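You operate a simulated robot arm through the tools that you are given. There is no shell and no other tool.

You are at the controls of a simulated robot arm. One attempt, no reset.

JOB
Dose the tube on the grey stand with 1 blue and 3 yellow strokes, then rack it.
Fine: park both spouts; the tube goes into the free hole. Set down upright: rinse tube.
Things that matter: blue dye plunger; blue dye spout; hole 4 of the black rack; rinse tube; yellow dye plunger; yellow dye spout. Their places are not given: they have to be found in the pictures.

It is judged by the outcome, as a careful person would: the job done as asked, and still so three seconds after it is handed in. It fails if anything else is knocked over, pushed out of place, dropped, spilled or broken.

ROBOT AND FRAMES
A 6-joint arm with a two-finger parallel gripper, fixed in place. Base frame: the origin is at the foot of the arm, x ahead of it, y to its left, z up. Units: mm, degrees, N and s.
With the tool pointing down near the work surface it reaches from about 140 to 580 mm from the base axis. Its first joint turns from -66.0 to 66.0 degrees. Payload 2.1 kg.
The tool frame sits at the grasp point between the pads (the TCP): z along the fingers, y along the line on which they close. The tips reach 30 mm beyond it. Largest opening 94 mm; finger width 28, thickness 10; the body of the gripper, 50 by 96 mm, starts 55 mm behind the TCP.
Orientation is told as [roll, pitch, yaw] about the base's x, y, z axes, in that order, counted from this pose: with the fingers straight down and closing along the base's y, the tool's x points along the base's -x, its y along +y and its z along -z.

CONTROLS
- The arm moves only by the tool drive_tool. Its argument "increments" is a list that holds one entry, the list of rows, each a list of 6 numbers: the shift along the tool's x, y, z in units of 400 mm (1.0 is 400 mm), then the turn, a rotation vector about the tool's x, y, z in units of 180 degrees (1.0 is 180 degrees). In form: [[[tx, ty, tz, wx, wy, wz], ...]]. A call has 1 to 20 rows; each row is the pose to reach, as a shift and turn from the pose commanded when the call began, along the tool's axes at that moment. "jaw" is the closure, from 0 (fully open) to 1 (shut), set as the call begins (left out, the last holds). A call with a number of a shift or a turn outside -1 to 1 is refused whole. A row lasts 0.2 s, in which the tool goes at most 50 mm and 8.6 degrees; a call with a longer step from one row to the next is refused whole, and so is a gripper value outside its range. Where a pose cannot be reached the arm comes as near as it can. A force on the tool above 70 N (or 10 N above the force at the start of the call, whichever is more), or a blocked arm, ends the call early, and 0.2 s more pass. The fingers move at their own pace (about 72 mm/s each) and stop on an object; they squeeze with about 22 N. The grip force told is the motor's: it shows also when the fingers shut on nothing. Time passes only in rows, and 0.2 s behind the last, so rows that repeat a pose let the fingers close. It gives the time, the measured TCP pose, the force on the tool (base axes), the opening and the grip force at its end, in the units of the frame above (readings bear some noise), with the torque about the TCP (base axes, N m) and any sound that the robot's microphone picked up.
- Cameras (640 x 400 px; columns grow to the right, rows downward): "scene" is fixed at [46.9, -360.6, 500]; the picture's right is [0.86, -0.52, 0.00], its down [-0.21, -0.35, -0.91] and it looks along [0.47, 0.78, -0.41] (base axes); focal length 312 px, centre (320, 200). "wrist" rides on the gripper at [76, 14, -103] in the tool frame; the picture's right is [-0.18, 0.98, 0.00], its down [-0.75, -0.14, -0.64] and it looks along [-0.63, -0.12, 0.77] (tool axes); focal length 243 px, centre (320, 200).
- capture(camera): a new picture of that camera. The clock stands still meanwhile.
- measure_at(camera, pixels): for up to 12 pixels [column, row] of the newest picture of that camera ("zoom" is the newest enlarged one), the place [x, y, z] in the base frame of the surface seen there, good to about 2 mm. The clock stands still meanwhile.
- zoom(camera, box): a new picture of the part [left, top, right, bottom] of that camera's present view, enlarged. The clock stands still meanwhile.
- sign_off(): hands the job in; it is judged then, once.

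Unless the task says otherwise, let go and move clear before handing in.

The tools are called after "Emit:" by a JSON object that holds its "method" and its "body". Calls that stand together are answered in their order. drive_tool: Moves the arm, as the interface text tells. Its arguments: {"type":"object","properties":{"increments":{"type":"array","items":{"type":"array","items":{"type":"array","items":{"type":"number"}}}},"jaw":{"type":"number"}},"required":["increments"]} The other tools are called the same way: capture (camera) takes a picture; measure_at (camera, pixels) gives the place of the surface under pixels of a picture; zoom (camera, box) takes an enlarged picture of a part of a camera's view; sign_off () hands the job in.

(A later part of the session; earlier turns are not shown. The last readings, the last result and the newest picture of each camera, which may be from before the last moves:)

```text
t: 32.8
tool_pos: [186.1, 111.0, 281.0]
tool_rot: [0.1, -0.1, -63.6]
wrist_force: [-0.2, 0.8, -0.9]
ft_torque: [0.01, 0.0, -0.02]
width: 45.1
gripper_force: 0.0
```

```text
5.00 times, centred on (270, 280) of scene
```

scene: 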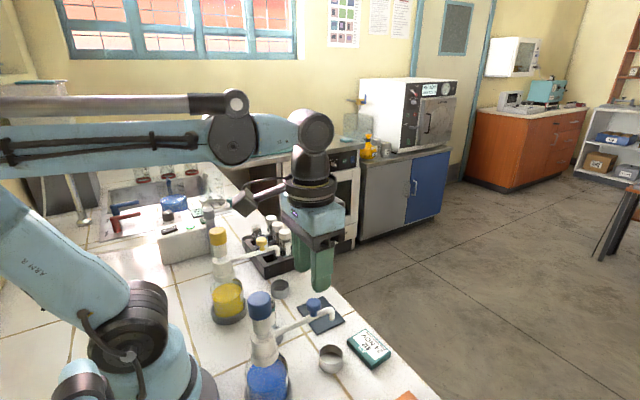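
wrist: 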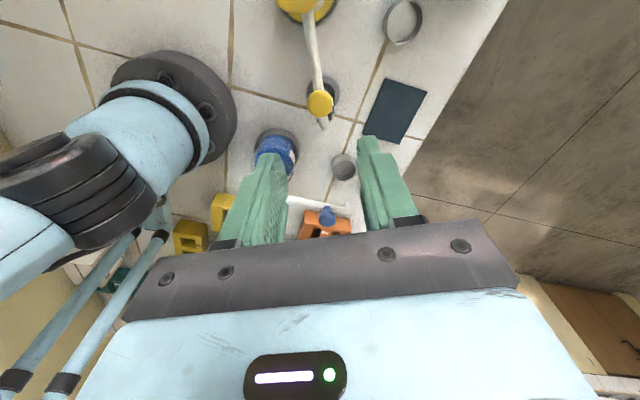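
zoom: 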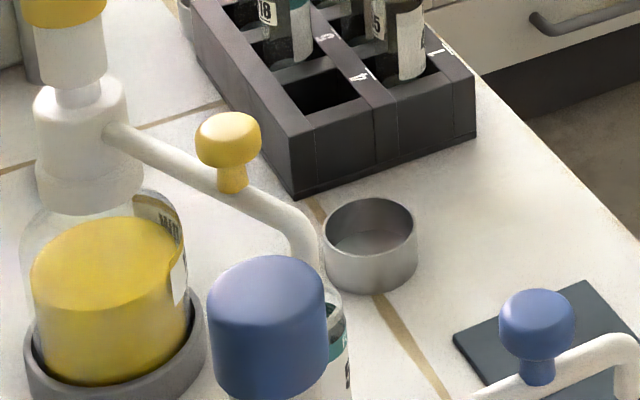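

Emit:
{"method": "zoom", "body": {"camera": "wrist", "box": [280, 60, 370, 140]}}

```text
5.00 times, centred on (325, 100) of wrist
```

zoom: 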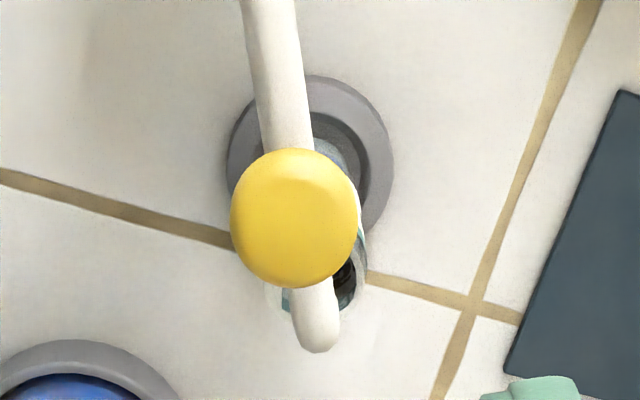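

Emit:
{"method": "measure_at", "body": {"camera": "zoom", "pixels": [[295, 215], [235, 215], [355, 215], [272, 50], [250, 50], [297, 50], [316, 300], [294, 300], [334, 300], [318, 335], [280, 120], [318, 348]]}}

```text
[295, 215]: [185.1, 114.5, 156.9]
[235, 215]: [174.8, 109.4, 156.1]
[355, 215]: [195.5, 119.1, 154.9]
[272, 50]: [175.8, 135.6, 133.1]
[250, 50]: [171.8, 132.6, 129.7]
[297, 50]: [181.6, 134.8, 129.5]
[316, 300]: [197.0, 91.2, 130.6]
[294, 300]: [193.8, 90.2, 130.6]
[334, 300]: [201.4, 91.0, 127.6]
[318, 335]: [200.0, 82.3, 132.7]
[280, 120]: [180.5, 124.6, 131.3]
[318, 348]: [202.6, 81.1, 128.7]
```

The yellow spout points at ≈-64.3° with its outlet near (202,80), over the tube. I'll close the fingers and move over the yellow plunger at (150,188).

Emit:
{"method": "drive_tool", "body": {"increments": [[[0.07, 0.001, 0, 0, 0, 0], [0.14, 0.002, 0, 0, 0, 0], [0.2138, 0.0034, 0, 0, 0, 0], [0.2138, 0.0034, 0.045, 0, 0, 0], [0.2138, 0.0034, 0.0925, 0, 0, 0], [0.2138, 0.0034, 0.0925, 0, 0, 0]]], "jaw": 1.0}}

Emit:
{"method": "zoom", "body": {"camera": "scene", "box": [170, 180, 330, 340]}}

Emit:
{"method": "capture", "body": {"camera": "wrist"}}

```text
t: 34.2
tool_pos: [148.8, 190.8, 243.0]
tool_rot: [0.1, -0.2, -63.7]
wrist_force: [-0.2, 0.1, 0.4]
ft_torque: [0.03, 0.0, 0.01]
width: 0.0
gripper_force: 22.1
```

```text
2.50 times, centred on (250, 260) of scene
```

zoom: 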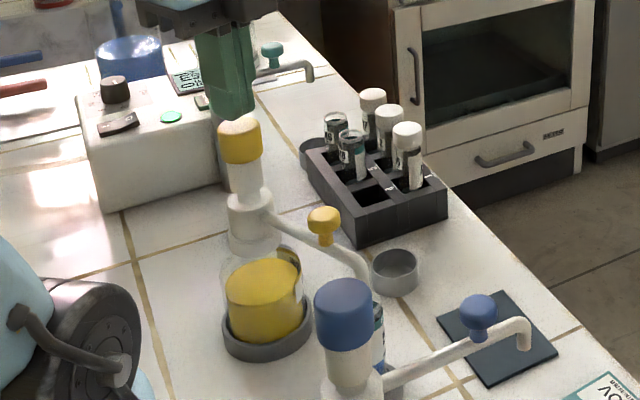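

```text
taken
```

wrist: 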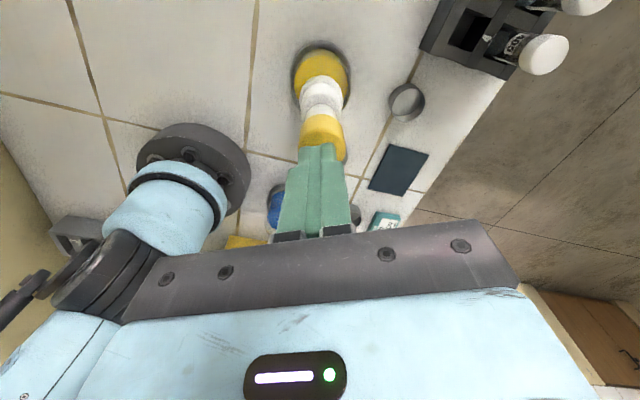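

The fingertips are over the yellow cap (322,135 in the wrist view). First yellow stroke: slow press down, listening for the click.

Emit:
{"method": "drive_tool", "body": {"increments": [[[0, 0, 0.01, 0, 0, 0], [0, 0, 0.02, 0, 0, 0], [0, 0, 0.025, 0, 0, 0], [0, 0, 0.03, 0, 0, 0], [0, 0, 0.035, 0, 0, 0], [0, 0, 0.04, 0, 0, 0], [0, 0, 0.045, 0, 0, 0], [0, 0, 0.05, 0, 0, 0], [0, 0, 0.055, 0, 0, 0], [0, 0, 0.06, 0, 0, 0]]]}}

```text
t: 36.4
tool_pos: [150.5, 189.1, 221.7]
tool_rot: [0.3, -0.2, -63.7]
wrist_force: [-0.5, 3.3, 6.4]
ft_torque: [0.15, 0.06, 0.01]
width: 0.0
gripper_force: 21.4
heard: click
```

Click heard for yellow stroke 1 (z 221.7, 6.4 N). I'll lift off fully and check the tube.

Emit:
{"method": "drive_tool", "body": {"increments": [[[0, 0, -0.01, 0, 0, 0], [0, 0, -0.02, 0, 0, 0], [0, 0, -0.03, 0, 0, 0], [0, 0, -0.04, 0, 0, 0], [0, 0, -0.05, 0, 0, 0], [0, 0, -0.06, 0, 0, 0], [0, 0, -0.06, 0, 0, 0]]]}}

Emit:
{"method": "zoom", "body": {"camera": "scene", "box": [200, 210, 300, 310]}}

Emit:
{"method": "zoom", "body": {"camera": "scene", "box": [260, 280, 300, 320]}}

```text
t: 38.0
tool_pos: [150.1, 188.1, 246.4]
tool_rot: [0.1, 0.1, -63.7]
wrist_force: [0.3, 0.2, 0.3]
ft_torque: [0.0, 0.01, 0.04]
width: 0.1
gripper_force: 21.7
```

```text
4.00 times, centred on (250, 260) of scene
```

zoom: 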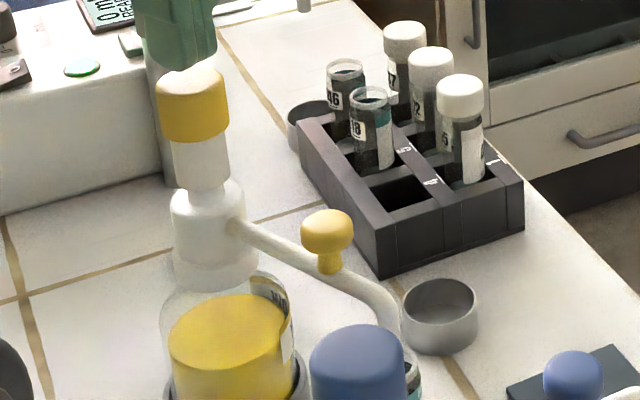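

```text
10.00 times, centred on (280, 300) of scene
```

zoom: 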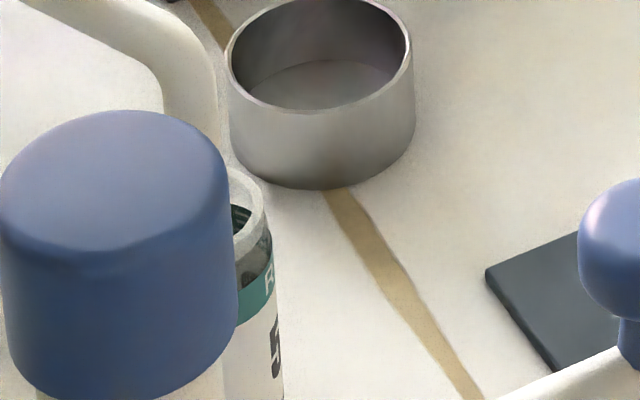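

Emit:
{"method": "zoom", "body": {"camera": "scene", "box": [270, 305, 310, 345]}}

Emit:
{"method": "drive_tool", "body": {"increments": [[[0, 0, 0.01, 0, 0, 0], [0, 0, 0.02, 0, 0, 0], [0, 0, 0.025, 0, 0, 0], [0, 0, 0.03, 0, 0, 0], [0, 0, 0.035, 0, 0, 0], [0, 0, 0.04, 0, 0, 0], [0, 0, 0.045, 0, 0, 0], [0, 0, 0.05, 0, 0, 0], [0, 0, 0.055, 0, 0, 0], [0, 0, 0.06, 0, 0, 0]]]}}

```text
10.00 times, centred on (290, 325) of scene
```

zoom: 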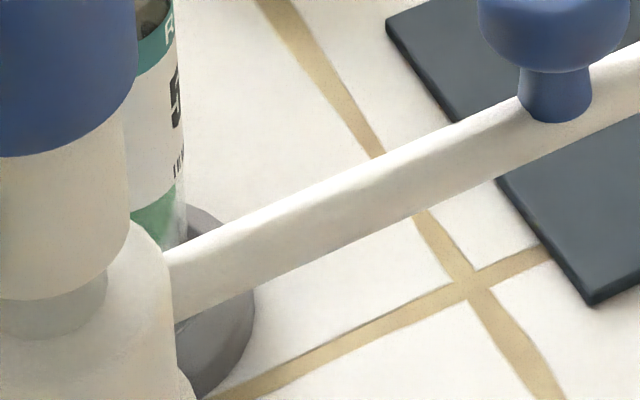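

```text
t: 40.2
tool_pos: [148.9, 190.0, 220.6]
tool_rot: [0.1, 0.0, -63.8]
wrist_force: [-1.1, -3.7, 5.8]
ft_torque: [-0.01, 0.01, 0.01]
width: 0.0
gripper_force: 21.9
heard: click
```

The tube liquid turned green after stroke 1 (155,215 in the zoom), and the click for stroke 2 has now been heard. I'll lift off fully again.

Emit:
{"method": "drive_tool", "body": {"increments": [[[0, 0, -0.01, 0, 0, 0], [0, 0, -0.02, 0, 0, 0], [0, 0, -0.03, 0, 0, 0], [0, 0, -0.04, 0, 0, 0], [0, 0, -0.05, 0, 0, 0], [0, 0, -0.06, 0, 0, 0], [0, 0, -0.06, 0, 0, 0]]]}}

Emit:
{"method": "zoom", "body": {"camera": "scene", "box": [270, 305, 310, 345]}}

Emit:
{"method": "zoom", "body": {"camera": "scene", "box": [200, 210, 300, 310]}}

```text
t: 41.8
tool_pos: [149.5, 189.7, 245.2]
tool_rot: [0.2, -0.1, -63.7]
wrist_force: [0.1, -0.7, -0.1]
ft_torque: [0.0, -0.04, -0.01]
width: 0.0
gripper_force: 21.8
```

```text
10.00 times, centred on (290, 325) of scene
```

zoom: 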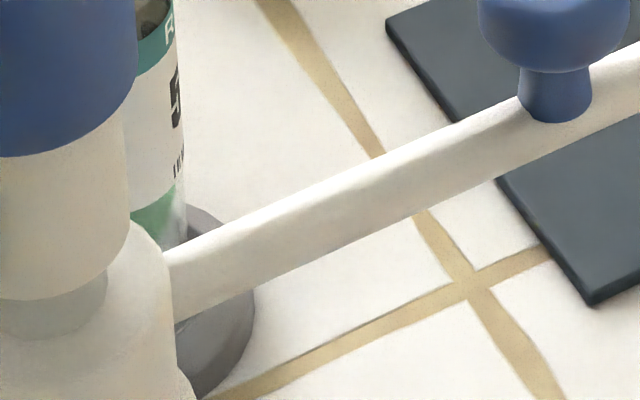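

```text
4.00 times, centred on (250, 260) of scene
```

zoom: 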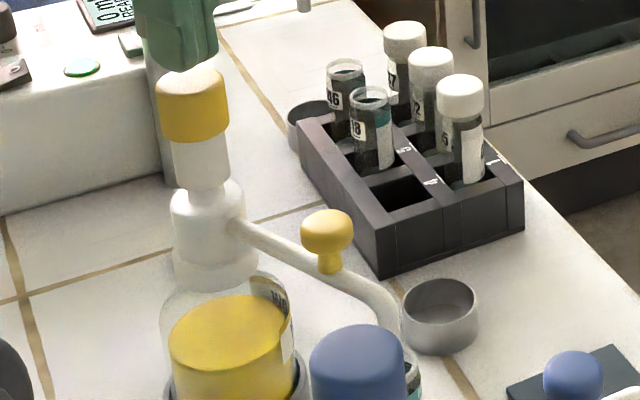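

The plunger has risen fully again. Two yellow strokes are done, so here is the third and last press.

Emit:
{"method": "drive_tool", "body": {"increments": [[[0, 0, 0.01, 0, 0, 0], [0, 0, 0.02, 0, 0, 0], [0, 0, 0.025, 0, 0, 0], [0, 0, 0.03, 0, 0, 0], [0, 0, 0.035, 0, 0, 0], [0, 0, 0.04, 0, 0, 0], [0, 0, 0.045, 0, 0, 0], [0, 0, 0.05, 0, 0, 0], [0, 0, 0.055, 0, 0, 0], [0, 0, 0.06, 0, 0, 0]]]}}

```text
t: 44.0
tool_pos: [148.9, 188.9, 220.6]
tool_rot: [0.0, -0.1, -63.8]
wrist_force: [-1.2, -3.0, 6.3]
ft_torque: [0.03, 0.06, 0.02]
width: 0.0
gripper_force: 22.2
heard: click
```

Third click heard. I'll lift clear and rise to travel height.

Emit:
{"method": "drive_tool", "body": {"increments": [[[0, 0, -0.01, 0, 0, 0], [0, 0, -0.02, 0, 0, 0], [0, 0, -0.03, 0, 0, 0], [0, 0, -0.04, 0, 0, 0], [0, 0, -0.06, 0, 0, 0], [0, 0, -0.11, 0, 0, 0], [0, 0, -0.15, 0, 0, 0], [0, 0, -0.15, 0, 0, 0]]]}}

Emit:
{"method": "zoom", "body": {"camera": "scene", "box": [180, 200, 320, 340]}}

Emit:
{"method": "capture", "body": {"camera": "wrist"}}

```text
t: 45.8
tool_pos: [149.1, 190.3, 279.6]
tool_rot: [0.2, -0.1, -63.7]
wrist_force: [0.0, -0.3, -0.4]
ft_torque: [0.06, 0.01, 0.04]
width: 0.2
gripper_force: 22.4
```

```text
2.86 times, centred on (250, 270) of scene
```

zoom: 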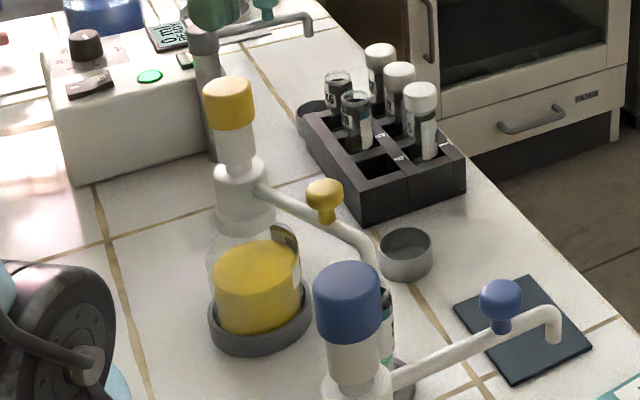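

```text
taken
```

wrist: 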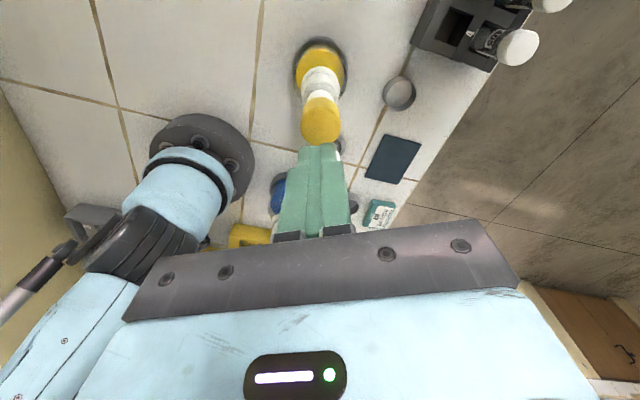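

The plunger is back up and the spout hasn't moved. I'll retrace to the yellow knob.

Emit:
{"method": "drive_tool", "body": {"increments": [[[-0.07, -0.001, 0, 0, 0, 0], [-0.14, -0.002, 0, 0, 0, 0], [-0.2138, -0.0034, 0, 0, 0, 0], [-0.2138, -0.0034, 0.08, 0, 0, 0], [-0.2138, -0.0034, 0.16, 0, 0, 0], [-0.2138, -0.0034, 0.22, 0, 0, 0], [-0.2138, -0.0034, 0.22, 0, 0, 0]]], "jaw": 0.52}}

Emit:
{"method": "capture", "body": {"camera": "wrist"}}

```text
t: 47.4
tool_pos: [184.6, 111.3, 194.9]
tool_rot: [0.2, -0.1, -63.7]
wrist_force: [-0.9, 0.2, -0.2]
ft_torque: [0.03, 0.0, 0.0]
width: 44.9
gripper_force: 0.0
```

```text
taken
```

wrist: 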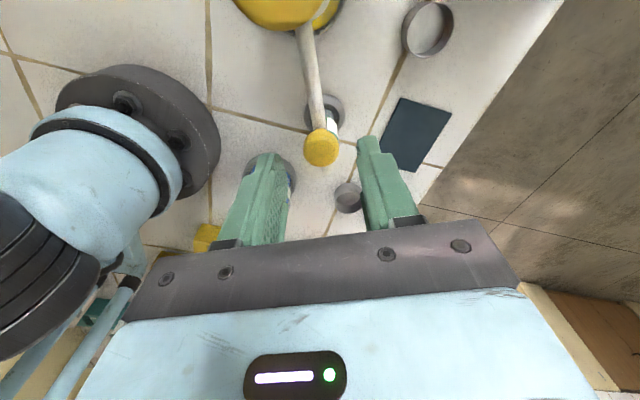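

The yellow knob is centred at (321,147) between the fingers. I'll descend and grip it.

Emit:
{"method": "drive_tool", "body": {"increments": [[[0, 0, 0.03, 0, 0, 0], [0, 0, 0.06, 0, 0, 0], [0, 0, 0.0775, 0, 0, 0], [0, 0, 0.0775, 0, 0, 0]]]}}

Emit:
{"method": "drive_tool", "body": {"increments": [[[0, 0, 0, 0, 0, 0], [0, 0, 0, 0, 0, 0], [0, 0, 0, 0, 0, 0]]], "jaw": 1.0}}

```text
t: 48.4
tool_pos: [185.4, 111.6, 161.3]
tool_rot: [0.1, 0.0, -63.7]
wrist_force: [0.1, 0.8, -0.3]
ft_torque: [0.0, 0.02, 0.03]
width: 45.1
gripper_force: 0.0
```

```text
t: 49.2
tool_pos: [186.0, 111.7, 162.3]
tool_rot: [0.1, 0.0, -63.8]
wrist_force: [0.8, -1.5, -2.3]
ft_torque: [0.03, 0.0, 0.0]
width: 23.0
gripper_force: 45.3
```

The knob is gripped. I'll swing the yellow spout back 64.8° counter-clockwise over its cup.

Emit:
{"method": "drive_tool", "body": {"increments": [[[0.000362, 0.017057, 0, 0, 0, -0.025714], [0.002098, 0.034029, 0, 0, 0, -0.051429], [0.005199, 0.050806, 0, 0, 0, -0.077143], [0.009643, 0.067277, 0, 0, 0, -0.102857], [0.015402, 0.083337, 0, 0, 0, -0.128571], [0.022438, 0.09888, 0, 0, 0, -0.154286], [0.030707, 0.113803, 0, 0, 0, -0.18], [0.040152, 0.128012, 0, 0, 0, -0.205714], [0.050711, 0.141412, 0, 0, 0, -0.231429], [0.062317, 0.153912, 0, 0, 0, -0.257143], [0.074892, 0.165436, 0, 0, 0, -0.282857], [0.088355, 0.175906, 0, 0, 0, -0.308571], [0.102621, 0.185258, 0, 0, 0, -0.334286], [0.117612, 0.193438, 0, 0, 0, -0.36], [0.117612, 0.193438, 0, 0, 0, -0.36]]]}}

Emit:
{"method": "drive_tool", "body": {"increments": [[[0, 0, 0, 0, 0, 0], [0, 0, 0, 0, 0, 0], [0, 0, -0.04, 0, 0, 0], [0, 0, -0.12, 0, 0, 0], [0, 0, -0.22, 0, 0, 0], [0, 0, -0.3, 0, 0, 0], [0, 0, -0.3, 0, 0, 0]]], "jaw": 0.52}}

Emit:
{"method": "capture", "body": {"camera": "wrist"}}

Emit:
{"method": "zoom", "body": {"camera": "scene", "box": [190, 210, 330, 350]}}

```text
t: 52.4
tool_pos: [235.2, 189.2, 161.4]
tool_rot: [0.0, -0.4, 1.2]
wrist_force: [24.7, -0.2, -4.2]
ft_torque: [0.02, 0.27, 0.05]
width: 23.2
gripper_force: 45.1
```

```text
t: 54.0
tool_pos: [234.4, 187.4, 284.1]
tool_rot: [0.1, -0.2, 1.2]
wrist_force: [0.1, -0.8, 0.0]
ft_torque: [0.01, 0.01, -0.02]
width: 45.1
gripper_force: 0.1
```

```text
taken
```

wrist: 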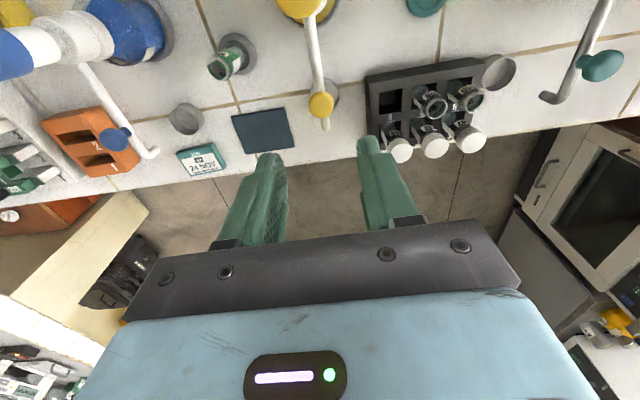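

```text
2.86 times, centred on (260, 280) of scene
```

zoom: 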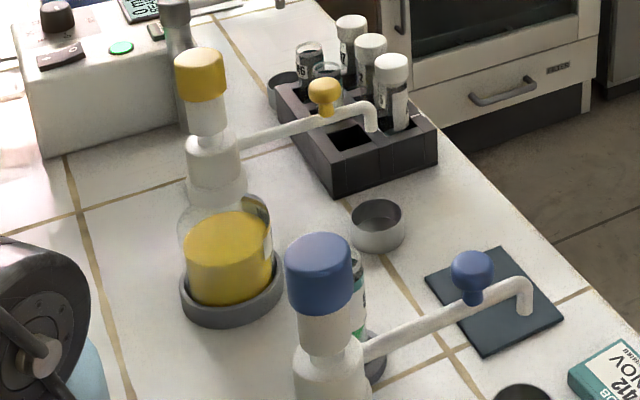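

The yellow spout is back over its cup and the tube at (227,62) now holds green liquid. I'll measure the parked yellow spout line and the tube.

Emit:
{"method": "zoom", "body": {"camera": "wrist", "box": [280, 20, 370, 130]}}

Emit:
{"method": "measure_at", "body": {"camera": "wrist", "pixels": [[321, 103], [311, 103], [332, 103], [313, 50], [317, 75], [325, 122]]}}

Emit:
{"method": "zoom", "body": {"camera": "wrist", "box": [190, 20, 270, 100]}}

```text
3.64 times, centred on (325, 75) of wrist
```

zoom: 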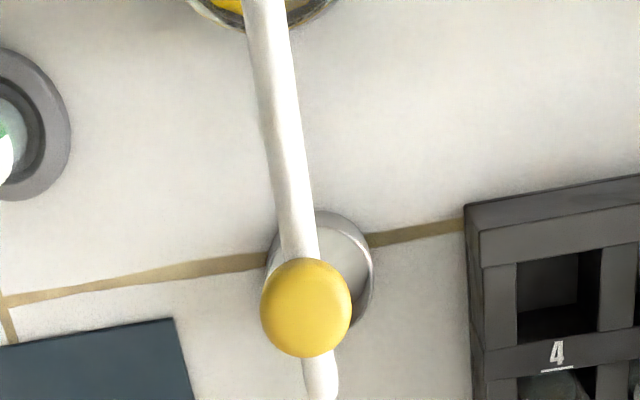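

```text
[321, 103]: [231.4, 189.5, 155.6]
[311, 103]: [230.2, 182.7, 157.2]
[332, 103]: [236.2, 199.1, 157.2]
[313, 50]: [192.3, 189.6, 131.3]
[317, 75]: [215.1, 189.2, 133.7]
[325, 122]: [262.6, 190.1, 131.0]
```

```text
5.00 times, centred on (230, 60) of wrist
```

zoom: 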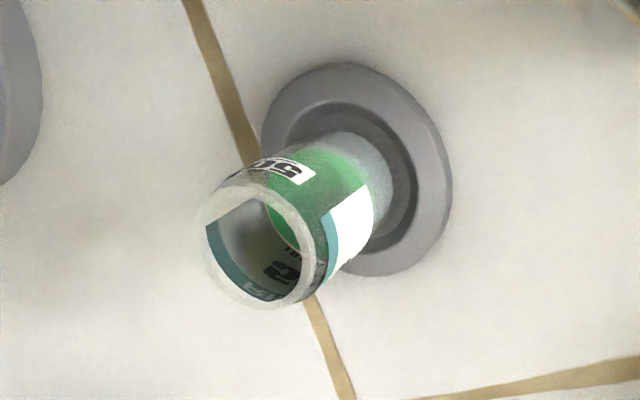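

Both spouts are parked and the tube holds green liquid. I'll take a precise fix on the tube rim from this view.

Emit:
{"method": "measure_at", "body": {"camera": "zoom", "pixels": [[202, 240], [306, 250], [235, 188], [265, 305], [205, 220], [290, 200], [225, 285], [310, 275], [290, 62], [270, 120], [448, 170], [380, 272]]}}

```text
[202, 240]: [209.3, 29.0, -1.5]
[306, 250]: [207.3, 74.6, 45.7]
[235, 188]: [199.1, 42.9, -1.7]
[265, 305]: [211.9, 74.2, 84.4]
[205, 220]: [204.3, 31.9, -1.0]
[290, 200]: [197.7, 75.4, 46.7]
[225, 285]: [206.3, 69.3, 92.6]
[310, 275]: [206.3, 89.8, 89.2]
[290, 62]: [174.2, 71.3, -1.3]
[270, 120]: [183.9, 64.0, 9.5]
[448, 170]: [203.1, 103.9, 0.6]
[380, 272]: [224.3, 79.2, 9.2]
```

The tube centre is confirmed at ≈(201.7,79.4). I'll move above it with the gripper at yaw 0 and about 50 mm open.

Emit:
{"method": "drive_tool", "body": {"increments": [[[0.02915, -0.0903, 0, 0, 0, 0.002], [0.0583, -0.1806, 0, 0, 0, 0.004], [0.08746, -0.27087, 0, 0, 0, 0.0061], [0.08746, -0.27087, 0.08, 0, 0, 0.0061], [0.08746, -0.27087, 0.16, 0, 0, 0.0061], [0.08746, -0.27087, 0.24, 0, 0, 0.0061], [0.08746, -0.27087, 0.27, 0, 0, 0.0061], [0.08746, -0.27087, 0.27, 0, 0, 0.0061]]], "jaw": 0.47}}

Emit:
{"method": "capture", "body": {"camera": "wrist"}}

Emit:
{"method": "zoom", "body": {"camera": "scene", "box": [190, 180, 350, 340]}}

```text
t: 55.8
tool_pos: [201.2, 80.2, 173.4]
tool_rot: [0.0, -0.2, 0.0]
wrist_force: [0.0, -0.3, -0.1]
ft_torque: [-0.01, 0.01, -0.04]
width: 49.9
gripper_force: 0.1
```

```text
taken
```

wrist: 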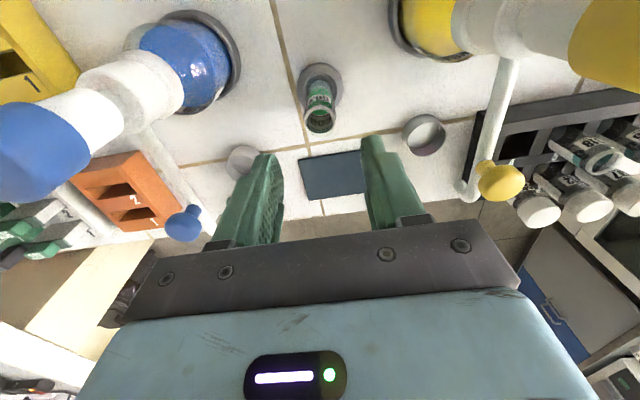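

```text
2.50 times, centred on (270, 260) of scene
```

zoom: 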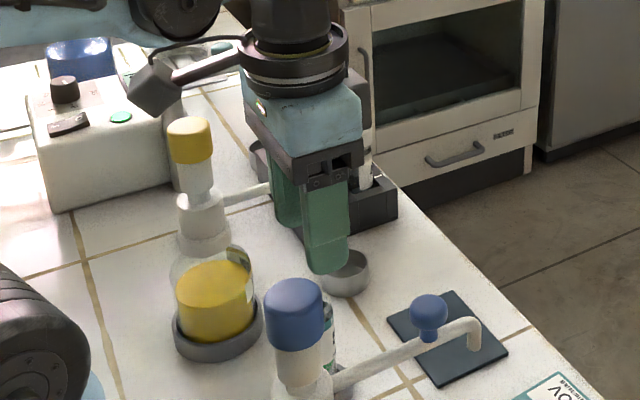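

The tube sits at (319,118), centred between the fingers with both spouts clear. I'll descend to grip height, TCP z≈77.

Emit:
{"method": "drive_tool", "body": {"increments": [[[0, 0, 0.05, 0, 0, 0], [0, 0, 0.1, 0, 0, 0], [0, 0, 0.15, 0, 0, 0], [0, 0, 0.2, 0, 0, 0], [0, 0, 0.241, 0, 0, 0], [0, 0, 0.241, 0, 0, 0]]]}}

Emit:
{"method": "capture", "body": {"camera": "wrist"}}

Emit:
{"method": "zoom", "body": {"camera": "scene", "box": [190, 180, 350, 340]}}

```text
t: 57.2
tool_pos: [201.7, 80.0, 77.2]
tool_rot: [0.0, -0.1, 0.0]
wrist_force: [0.0, 0.1, -0.2]
ft_torque: [0.0, 0.0, 0.02]
width: 49.8
gripper_force: 0.1
```

```text
taken
```

wrist: 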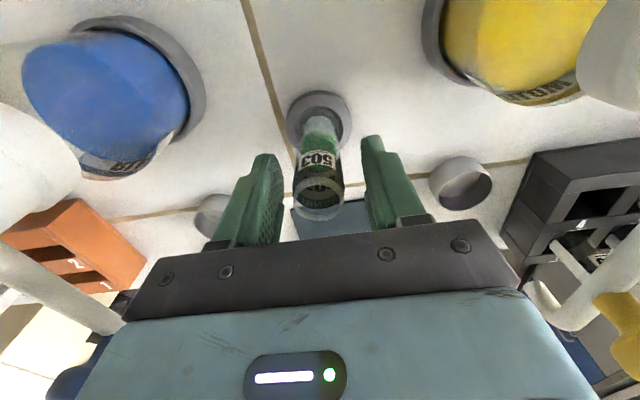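

```text
2.50 times, centred on (270, 260) of scene
```

zoom: 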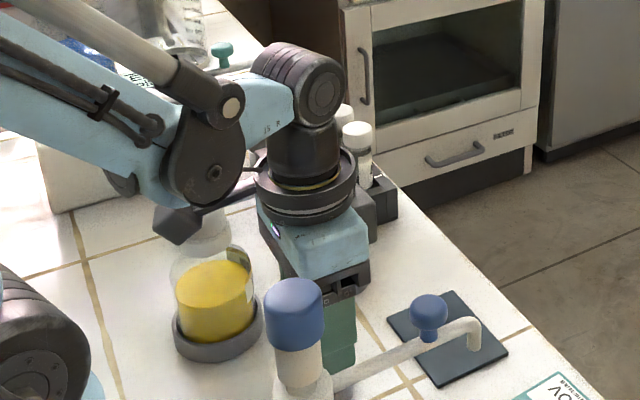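

The tube is centred between the fingers at (319,185). I'll take a quick look at its label before closing.

Emit:
{"method": "zoom", "body": {"camera": "wrist", "box": [280, 90, 360, 230]}}

Emit:
{"method": "drive_tool", "body": {"increments": [[[0, 0, 0, 0, 0, 0], [0, 0, 0, 0, 0, 0], [0, 0, 0, 0, 0, 0], [0, 0, 0, 0, 0, 0]]], "jaw": 1.0}}

```text
2.86 times, centred on (320, 160) of wrist
```

zoom: 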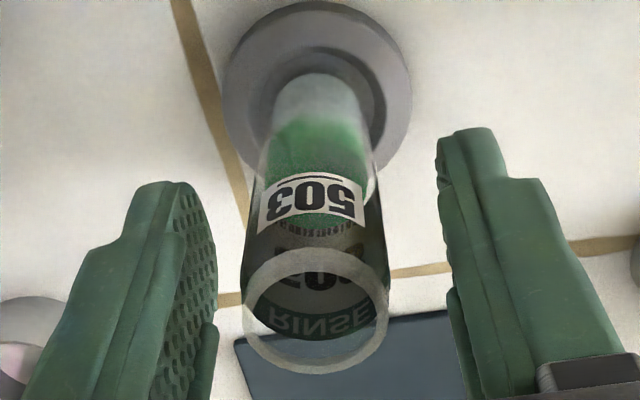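

```text
t: 58.2
tool_pos: [201.9, 79.4, 77.8]
tool_rot: [0.0, -0.1, 0.0]
wrist_force: [-0.1, 0.2, -0.8]
ft_torque: [0.0, -0.02, 0.01]
width: 24.6
gripper_force: 22.4
```

The label reads RINSE 503 and the tube is gripped (width 24.6). I'll lift it straight up slowly to clear the spouts.

Emit:
{"method": "drive_tool", "body": {"increments": [[[0, 0, -0.01, 0, 0, 0], [0, 0, -0.025, 0, 0, 0], [0, 0, -0.05, 0, 0, 0], [0, 0, -0.085, 0, 0, 0], [0, 0, -0.125, 0, 0, 0], [0, 0, -0.17, 0, 0, 0], [0, 0, -0.215, 0, 0, 0], [0, 0, -0.26, 0, 0, 0], [0, 0, -0.305, 0, 0, 0], [0, 0, -0.35, 0, 0, 0], [0, 0, -0.395, 0, 0, 0], [0, 0, -0.435, 0, 0, 0], [0, 0, -0.47, 0, 0, 0], [0, 0, -0.495, 0, 0, 0], [0, 0, -0.506, 0, 0, 0], [0, 0, -0.506, 0, 0, 0]]]}}

Emit:
{"method": "capture", "body": {"camera": "wrist"}}

Emit:
{"method": "capture", "body": {"camera": "scene"}}

```text
t: 61.6
tool_pos: [202.6, 80.4, 280.0]
tool_rot: [0.0, -0.1, 0.1]
wrist_force: [0.0, -0.8, -0.2]
ft_torque: [-0.01, -0.04, -0.01]
width: 24.7
gripper_force: 22.3
```

```text
taken
```

wrist: 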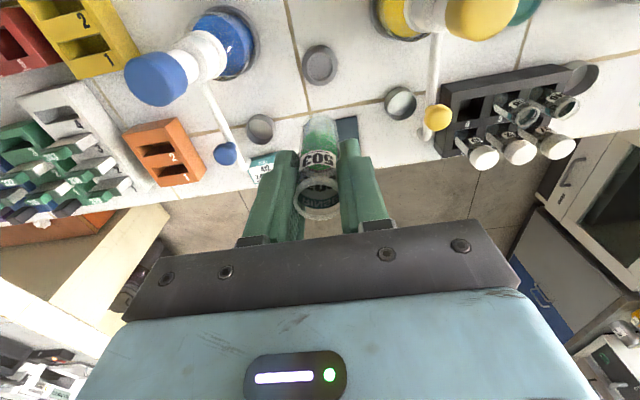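

```text
taken
```

scene: 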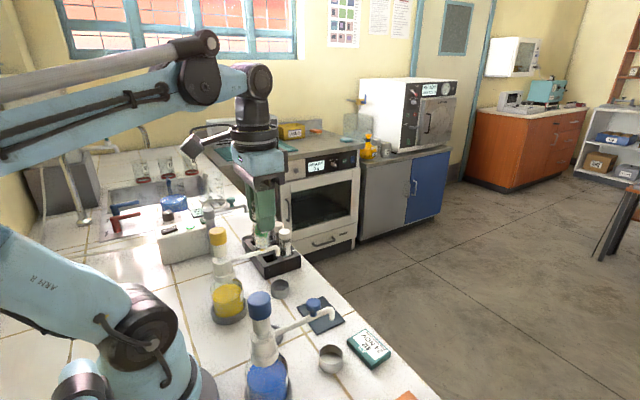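

The tube is held upright, with the green liquid level and no spill. Before moving to the rack I'll measure the teal-knob dispenser near (232,203) for clearance.

Emit:
{"method": "measure_at", "body": {"camera": "scene", "pixels": [[231, 202], [246, 209], [208, 212], [207, 205], [286, 234], [272, 222]]}}

Emit:
{"method": "zoom", "body": {"camera": "wrist", "box": [430, 50, 550, 150]}}

```text
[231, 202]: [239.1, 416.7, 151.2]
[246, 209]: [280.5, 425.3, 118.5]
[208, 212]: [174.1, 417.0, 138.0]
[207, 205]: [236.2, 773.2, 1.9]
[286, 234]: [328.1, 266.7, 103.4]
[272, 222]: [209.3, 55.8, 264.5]
```

```text
4.00 times, centred on (490, 100) of wrist
```

zoom: 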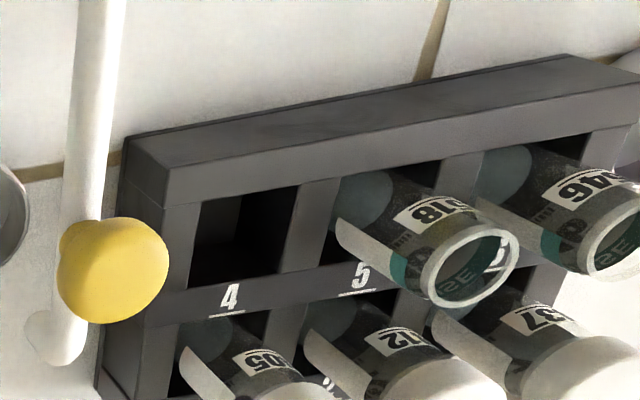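

The third dispenser is at y≈417, well clear. I'll move the tube smoothly over hole 4 at about (284,278), staying at z=280.

Emit:
{"method": "drive_tool", "body": {"increments": [[[-0.0041, 0.00993, 0, 0, 0, 0], [-0.0123, 0.02979, 0, 0, 0, 0], [-0.0246, 0.05958, 0, 0, 0, 0], [-0.041, 0.0993, 0, 0, 0, 0], [-0.05945, 0.14399, 0, 0, 0, 0], [-0.07995, 0.19364, 0, 0, 0, 0], [-0.1025, 0.24825, 0, 0, 0, 0], [-0.12505, 0.30287, 0, 0, 0, 0], [-0.14555, 0.35252, 0, 0, 0, 0], [-0.164, 0.3972, 0, 0, 0, 0], [-0.1804, 0.43692, 0, 0, 0, 0], [-0.1927, 0.46671, 0, 0, 0, 0], [-0.2009, 0.48657, 0, 0, 0, 0], [-0.205, 0.4965, 0, 0, 0, 0], [-0.205, 0.4965, 0, 0, 0, 0]]]}}

Emit:
{"method": "capture", "body": {"camera": "wrist"}}

Emit:
{"method": "zoom", "body": {"camera": "wrist", "box": [260, 30, 420, 140]}}

Emit:
{"method": "zoom", "body": {"camera": "scene", "box": [220, 170, 340, 290]}}

```text
t: 64.8
tool_pos: [282.8, 278.9, 280.8]
tool_rot: [0.0, -0.1, 0.0]
wrist_force: [-0.9, 0.1, -0.5]
ft_torque: [-0.01, -0.01, 0.0]
width: 24.5
gripper_force: 22.0
```

```text
taken
```

wrist: 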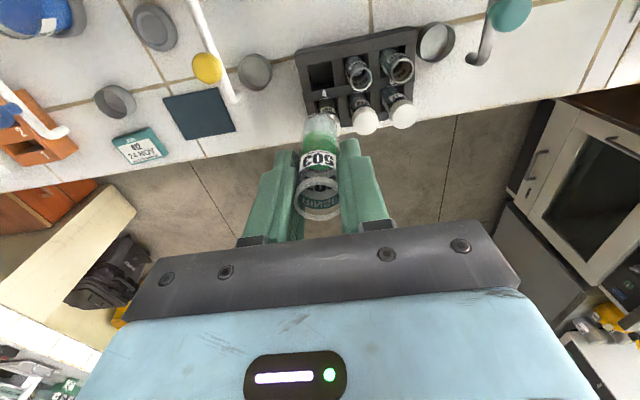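

```text
3.64 times, centred on (340, 85) of wrist
```

zoom: 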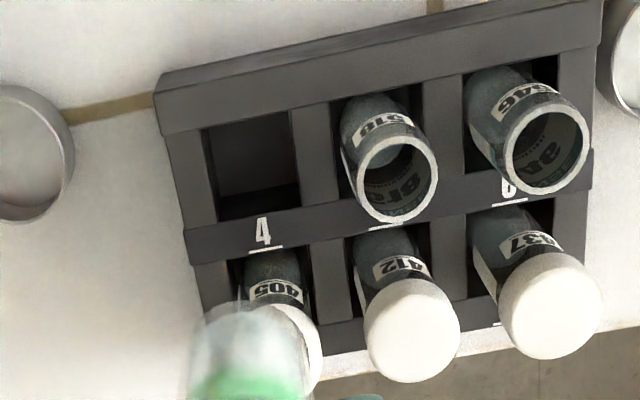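

```text
3.33 times, centred on (280, 230) of scene
```

zoom: 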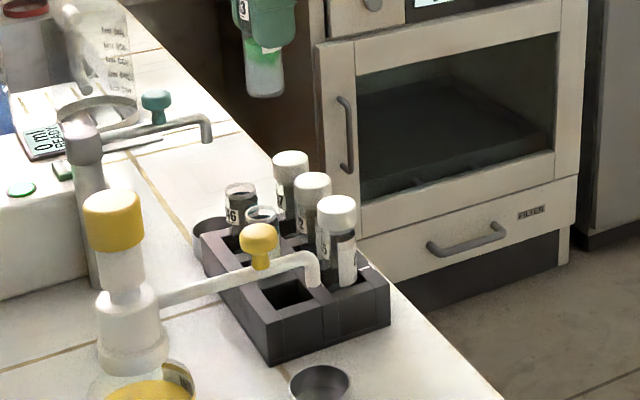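

The held tube is above the rack and hole 4 is clearly open. I'll zoom again to measure the hole edges accurately.

Emit:
{"method": "zoom", "body": {"camera": "wrist", "box": [290, 45, 350, 105]}}

```text
6.67 times, centred on (320, 75) of wrist
```

zoom: 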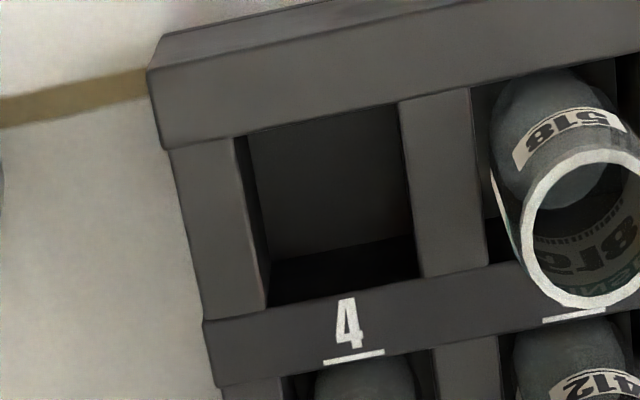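

Emit:
{"method": "measure_at", "body": {"camera": "zoom", "pixels": [[228, 150], [255, 290], [250, 220], [395, 112], [405, 190], [424, 270], [310, 110], [345, 108], [300, 310], [390, 292], [475, 180], [185, 200]]}}

Emit:
{"method": "measure_at", "body": {"camera": "zoom", "pixels": [[170, 150], [210, 330], [158, 75], [400, 95], [470, 90], [485, 262], [412, 240], [262, 260], [240, 160], [220, 385], [300, 125], [350, 275]]}}

```text
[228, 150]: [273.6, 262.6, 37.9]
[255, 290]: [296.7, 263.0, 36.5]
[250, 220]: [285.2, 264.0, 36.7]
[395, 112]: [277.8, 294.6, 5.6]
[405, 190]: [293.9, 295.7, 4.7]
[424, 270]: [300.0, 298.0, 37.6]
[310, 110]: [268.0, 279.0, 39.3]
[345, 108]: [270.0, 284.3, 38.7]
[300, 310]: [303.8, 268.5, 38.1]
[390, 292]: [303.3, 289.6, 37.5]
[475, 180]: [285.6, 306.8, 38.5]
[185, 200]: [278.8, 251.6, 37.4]
```

```text
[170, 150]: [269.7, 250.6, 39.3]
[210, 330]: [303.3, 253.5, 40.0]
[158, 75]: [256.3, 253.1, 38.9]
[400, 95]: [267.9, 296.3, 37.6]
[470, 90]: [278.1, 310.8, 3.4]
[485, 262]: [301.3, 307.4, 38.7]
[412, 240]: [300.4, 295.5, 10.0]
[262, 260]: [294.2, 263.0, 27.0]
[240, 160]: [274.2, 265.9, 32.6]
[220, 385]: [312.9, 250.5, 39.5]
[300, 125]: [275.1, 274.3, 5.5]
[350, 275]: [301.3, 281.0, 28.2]
```

Emit:
{"method": "zoom", "body": {"camera": "wrist", "box": [340, 20, 430, 110]}}

```text
4.44 times, centred on (385, 65) of wrist
```

zoom: 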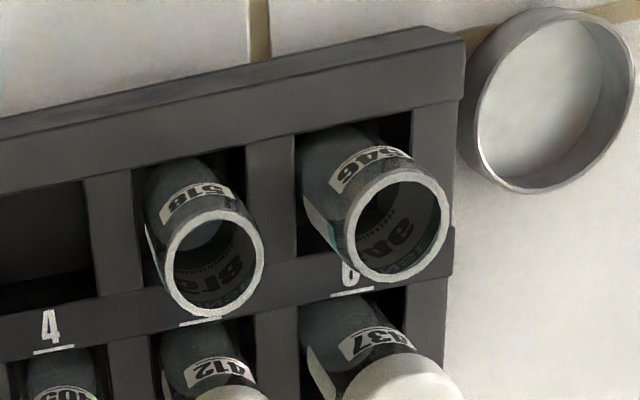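

Emit:
{"method": "measure_at", "body": {"camera": "zoom", "pixels": [[458, 100], [452, 180], [418, 150], [246, 165], [296, 180], [135, 200], [95, 220], [250, 250], [165, 260], [213, 215], [356, 220], [445, 210]]}}

```text
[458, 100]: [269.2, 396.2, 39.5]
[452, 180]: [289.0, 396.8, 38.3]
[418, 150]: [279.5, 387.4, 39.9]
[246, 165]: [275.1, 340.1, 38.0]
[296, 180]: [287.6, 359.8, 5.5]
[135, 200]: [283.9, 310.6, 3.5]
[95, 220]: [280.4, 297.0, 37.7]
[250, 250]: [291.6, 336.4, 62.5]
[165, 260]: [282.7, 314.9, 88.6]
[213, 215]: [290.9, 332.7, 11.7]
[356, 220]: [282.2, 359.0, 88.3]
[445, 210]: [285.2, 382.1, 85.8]
```

Hole 4 spans x≈271–302 and y≈263.5–296, so its centre is ≈(286.3,279.8). I'll correct by (+2.7,+1.1) mm and lower until the tube bottom is just above the rack top.

Emit:
{"method": "drive_tool", "body": {"increments": [[[-0.0034, 0.0014, 0, 0, 0, 0], [-0.00675, 0.00275, 0.015, 0, 0, 0], [-0.00675, 0.00275, 0.045, 0, 0, 0], [-0.00675, 0.00275, 0.085, 0, 0, 0], [-0.00675, 0.00275, 0.13, 0, 0, 0], [-0.00675, 0.00275, 0.175, 0, 0, 0], [-0.00675, 0.00275, 0.22, 0, 0, 0], [-0.00675, 0.00275, 0.265, 0, 0, 0], [-0.00675, 0.00275, 0.31, 0, 0, 0], [-0.00675, 0.00275, 0.35, 0, 0, 0], [-0.00675, 0.00275, 0.38, 0, 0, 0], [-0.00675, 0.00275, 0.4, 0, 0, 0], [-0.00675, 0.00275, 0.405, 0, 0, 0], [-0.00675, 0.00275, 0.405, 0, 0, 0]]]}}

Emit:
{"method": "capture", "body": {"camera": "wrist"}}

Emit:
{"method": "zoom", "body": {"camera": "wrist", "box": [250, 60, 410, 220]}}

Emit:
{"method": "zoom", "body": {"camera": "scene", "box": [230, 200, 320, 290]}}

```text
t: 67.8
tool_pos: [286.8, 279.5, 117.4]
tool_rot: [0.0, 0.0, 0.0]
wrist_force: [-0.3, 0.4, -0.6]
ft_torque: [0.0, 0.01, 0.02]
width: 24.3
gripper_force: 22.0
```

```text
taken
```

wrist: 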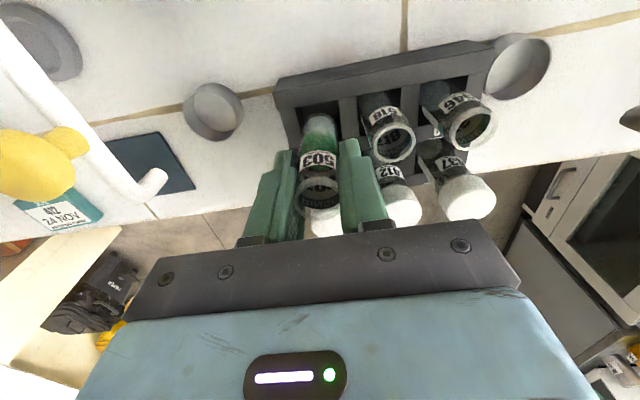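

```text
2.50 times, centred on (330, 140) of wrist
```

zoom: 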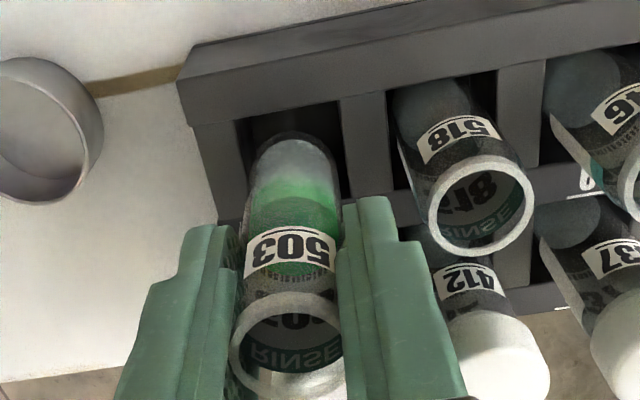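

```text
4.44 times, centred on (275, 245) of scene
```

zoom: 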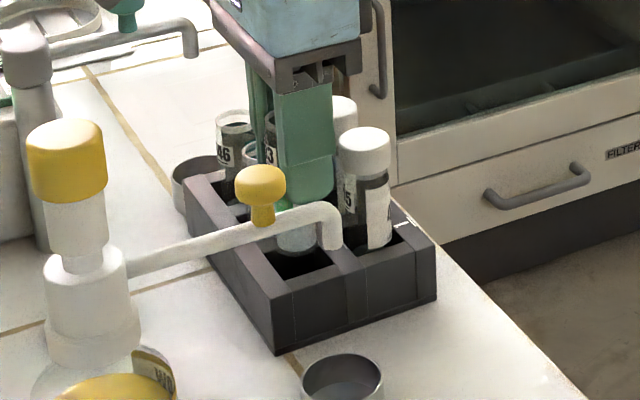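

The tube bottom looks centred between the hole 4 bars in the wrist zoom. I'll verify numerically before inserting.

Emit:
{"method": "zoom", "body": {"camera": "wrist", "box": [280, 80, 360, 160]}}

```text
5.00 times, centred on (320, 120) of wrist
```

zoom: 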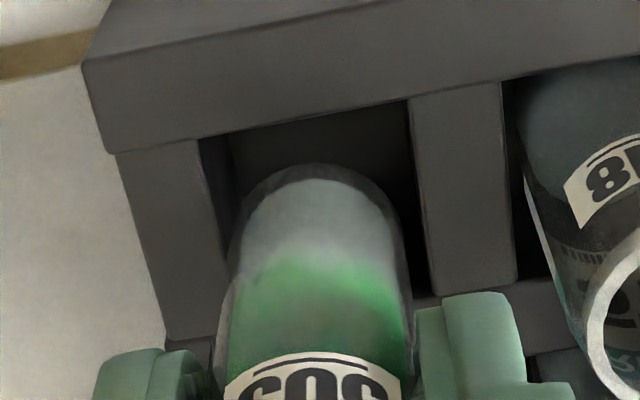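

Emit:
{"method": "measure_at", "body": {"camera": "zoom", "pixels": [[315, 170], [315, 185], [240, 240], [398, 230], [232, 280], [405, 280], [310, 115], [195, 160], [215, 260], [412, 120], [425, 220], [315, 230]]}}

```text
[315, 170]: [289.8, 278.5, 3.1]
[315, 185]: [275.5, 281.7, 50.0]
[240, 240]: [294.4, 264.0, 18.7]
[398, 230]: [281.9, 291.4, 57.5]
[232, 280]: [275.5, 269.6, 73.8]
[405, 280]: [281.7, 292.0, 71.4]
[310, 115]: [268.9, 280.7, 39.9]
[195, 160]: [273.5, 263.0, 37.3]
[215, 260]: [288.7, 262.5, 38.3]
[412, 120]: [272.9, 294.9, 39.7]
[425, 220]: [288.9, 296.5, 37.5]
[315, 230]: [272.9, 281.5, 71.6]
```

The tube is at ≈(285.3,280.5) and the hole centre at ≈(286.5,280), which is within clearance. I'll lower it slowly 36 mm into the hole.

Emit:
{"method": "drive_tool", "body": {"increments": [[[-0.001, 0, 0.01, 0, 0, 0], [-0.0015, 0, 0.02, 0, 0, 0], [-0.0015, 0, 0.03, 0, 0, 0], [-0.0015, 0, 0.04, 0, 0, 0], [-0.0015, 0, 0.05, 0, 0, 0], [-0.0015, 0, 0.06, 0, 0, 0], [-0.0015, 0, 0.07, 0, 0, 0], [-0.0015, 0, 0.08, 0, 0, 0], [-0.0015, 0, 0.09, 0, 0, 0], [-0.0015, 0, 0.09, 0, 0, 0]]]}}

Emit:
{"method": "capture", "body": {"camera": "wrist"}}

Emit:
{"method": "zoom", "body": {"camera": "scene", "box": [230, 200, 320, 290]}}

```text
t: 70.0
tool_pos: [289.0, 279.8, 82.1]
tool_rot: [-0.1, -0.1, 0.0]
wrist_force: [0.4, -0.4, -3.5]
ft_torque: [0.03, 0.02, -0.04]
width: 24.6
gripper_force: 21.9
```

```text
taken
```

wrist: 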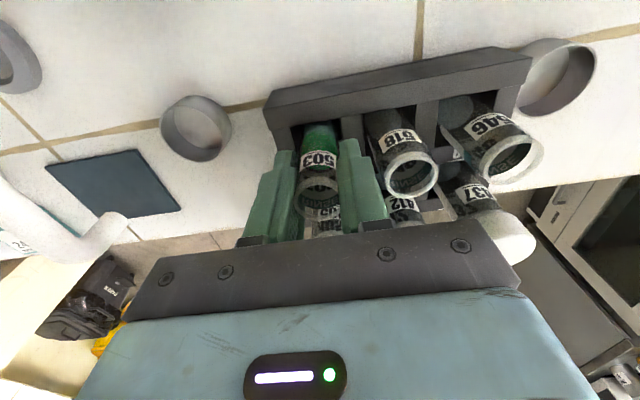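

```text
4.44 times, centred on (275, 245) of scene
```

zoom: 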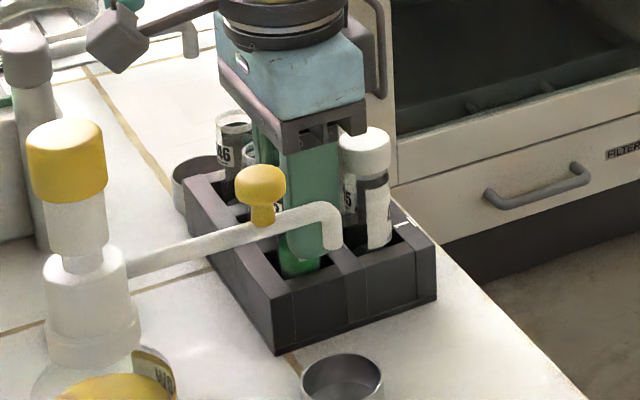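

The tube is in hole 4 with the tip still a few mm above the floor and low forces. I'll lower in 1–2 mm steps until it seats.

Emit:
{"method": "drive_tool", "body": {"increments": [[[0, 0, 0.005, 0, 0, 0], [0, 0, 0.01, 0, 0, 0], [0, 0, 0.0125, 0, 0, 0], [0, 0, 0.0125, 0, 0, 0]]]}}

```text
t: 71.0
tool_pos: [288.1, 279.0, 78.1]
tool_rot: [0.0, 0.0, 0.1]
wrist_force: [-0.1, 0.2, -3.0]
ft_torque: [0.0, 0.0, -0.01]
width: 24.6
gripper_force: 21.6
```

Emit:
{"method": "drive_tool", "body": {"increments": [[[0, 0, 0.0025, 0, 0, 0], [0, 0, 0.005, 0, 0, 0], [0, 0, 0.005, 0, 0, 0]]]}}

Emit:
{"method": "capture", "body": {"camera": "wrist"}}

Emit:
{"method": "zoom", "body": {"camera": "wrist", "box": [260, 80, 420, 240]}}

```text
t: 71.8
tool_pos: [287.2, 278.7, 74.6]
tool_rot: [0.1, -0.2, 0.0]
wrist_force: [0.3, -1.3, -0.4]
ft_torque: [-0.01, 0.03, -0.01]
width: 24.6
gripper_force: 22.2
```

```text
taken
```

wrist: 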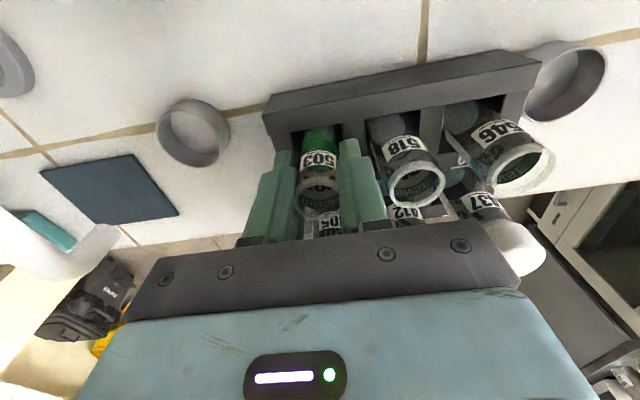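

```text
2.50 times, centred on (340, 160) of wrist
```

zoom: 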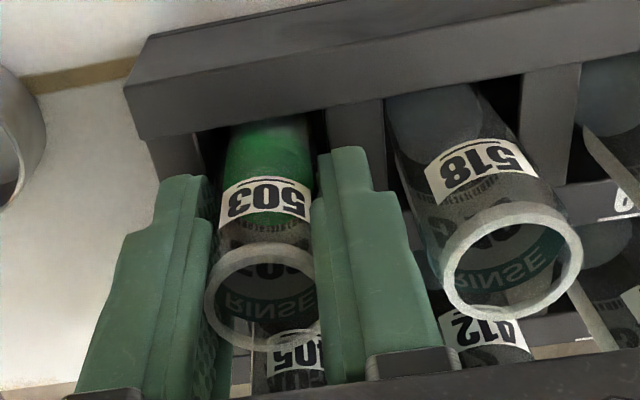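

The tube is deep in hole 4. I'll compare its rim height with neighbour 518 to judge how far it still has to go.

Emit:
{"method": "measure_at", "body": {"camera": "zoom", "pixels": [[225, 258], [212, 290], [260, 245], [240, 338], [450, 240], [445, 285], [510, 208], [570, 250], [345, 155], [195, 180], [160, 185], [365, 120]]}}

```text
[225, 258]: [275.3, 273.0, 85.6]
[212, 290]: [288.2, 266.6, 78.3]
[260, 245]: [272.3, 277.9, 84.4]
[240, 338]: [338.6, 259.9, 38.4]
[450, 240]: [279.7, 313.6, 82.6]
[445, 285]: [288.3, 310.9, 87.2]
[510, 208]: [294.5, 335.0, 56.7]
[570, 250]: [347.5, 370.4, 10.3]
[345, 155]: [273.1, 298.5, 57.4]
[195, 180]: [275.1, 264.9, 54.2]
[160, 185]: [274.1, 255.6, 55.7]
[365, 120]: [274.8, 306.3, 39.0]
```

Emit:
{"method": "drive_tool", "body": {"increments": [[[0, 0, 0.0025, 0, 0, 0], [0, 0, 0.0025, 0, 0, 0]]]}}

```text
t: 72.4
tool_pos: [286.7, 280.5, 74.4]
tool_rot: [0.0, -0.1, -0.1]
wrist_force: [0.2, -0.9, 18.9]
ft_torque: [-0.06, 0.12, 0.0]
width: 24.8
gripper_force: 21.6
```

An 18.9 N upward force shows the tube is seated on the hole floor. I'll open the jaws just to about 32 mm so the finger stays clear of tube 518.

Emit:
{"method": "drive_tool", "body": {"increments": [[[0, 0, -0.002, 0, 0, 0], [0, 0, -0.002, 0, 0, 0], [0, 0, -0.002, 0, 0, 0]]], "jaw": 0.66}}

Emit:
{"method": "capture", "body": {"camera": "wrist"}}

Emit:
{"method": "zoom", "body": {"camera": "wrist", "box": [260, 80, 420, 240]}}

```text
t: 73.2
tool_pos: [287.6, 279.1, 75.4]
tool_rot: [0.1, -0.1, 0.0]
wrist_force: [0.2, -0.1, -0.8]
ft_torque: [-0.01, 0.03, -0.01]
width: 31.9
gripper_force: 0.1
```

```text
taken
```

wrist: 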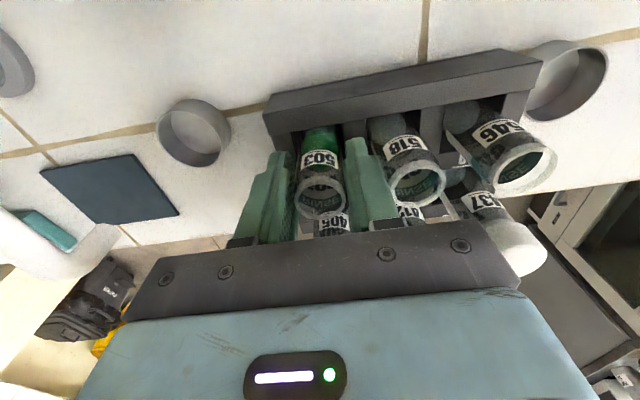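

```text
2.50 times, centred on (340, 160) of wrist
```

zoom: 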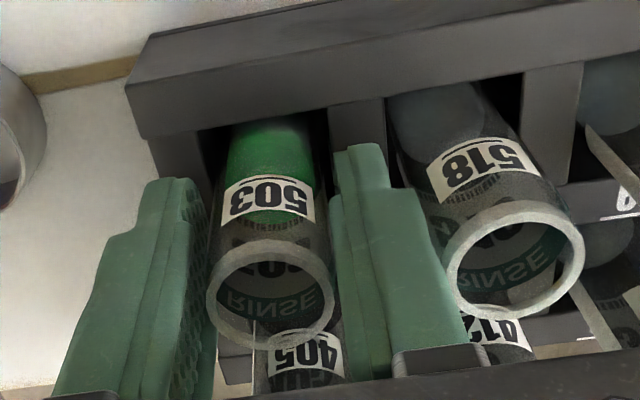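

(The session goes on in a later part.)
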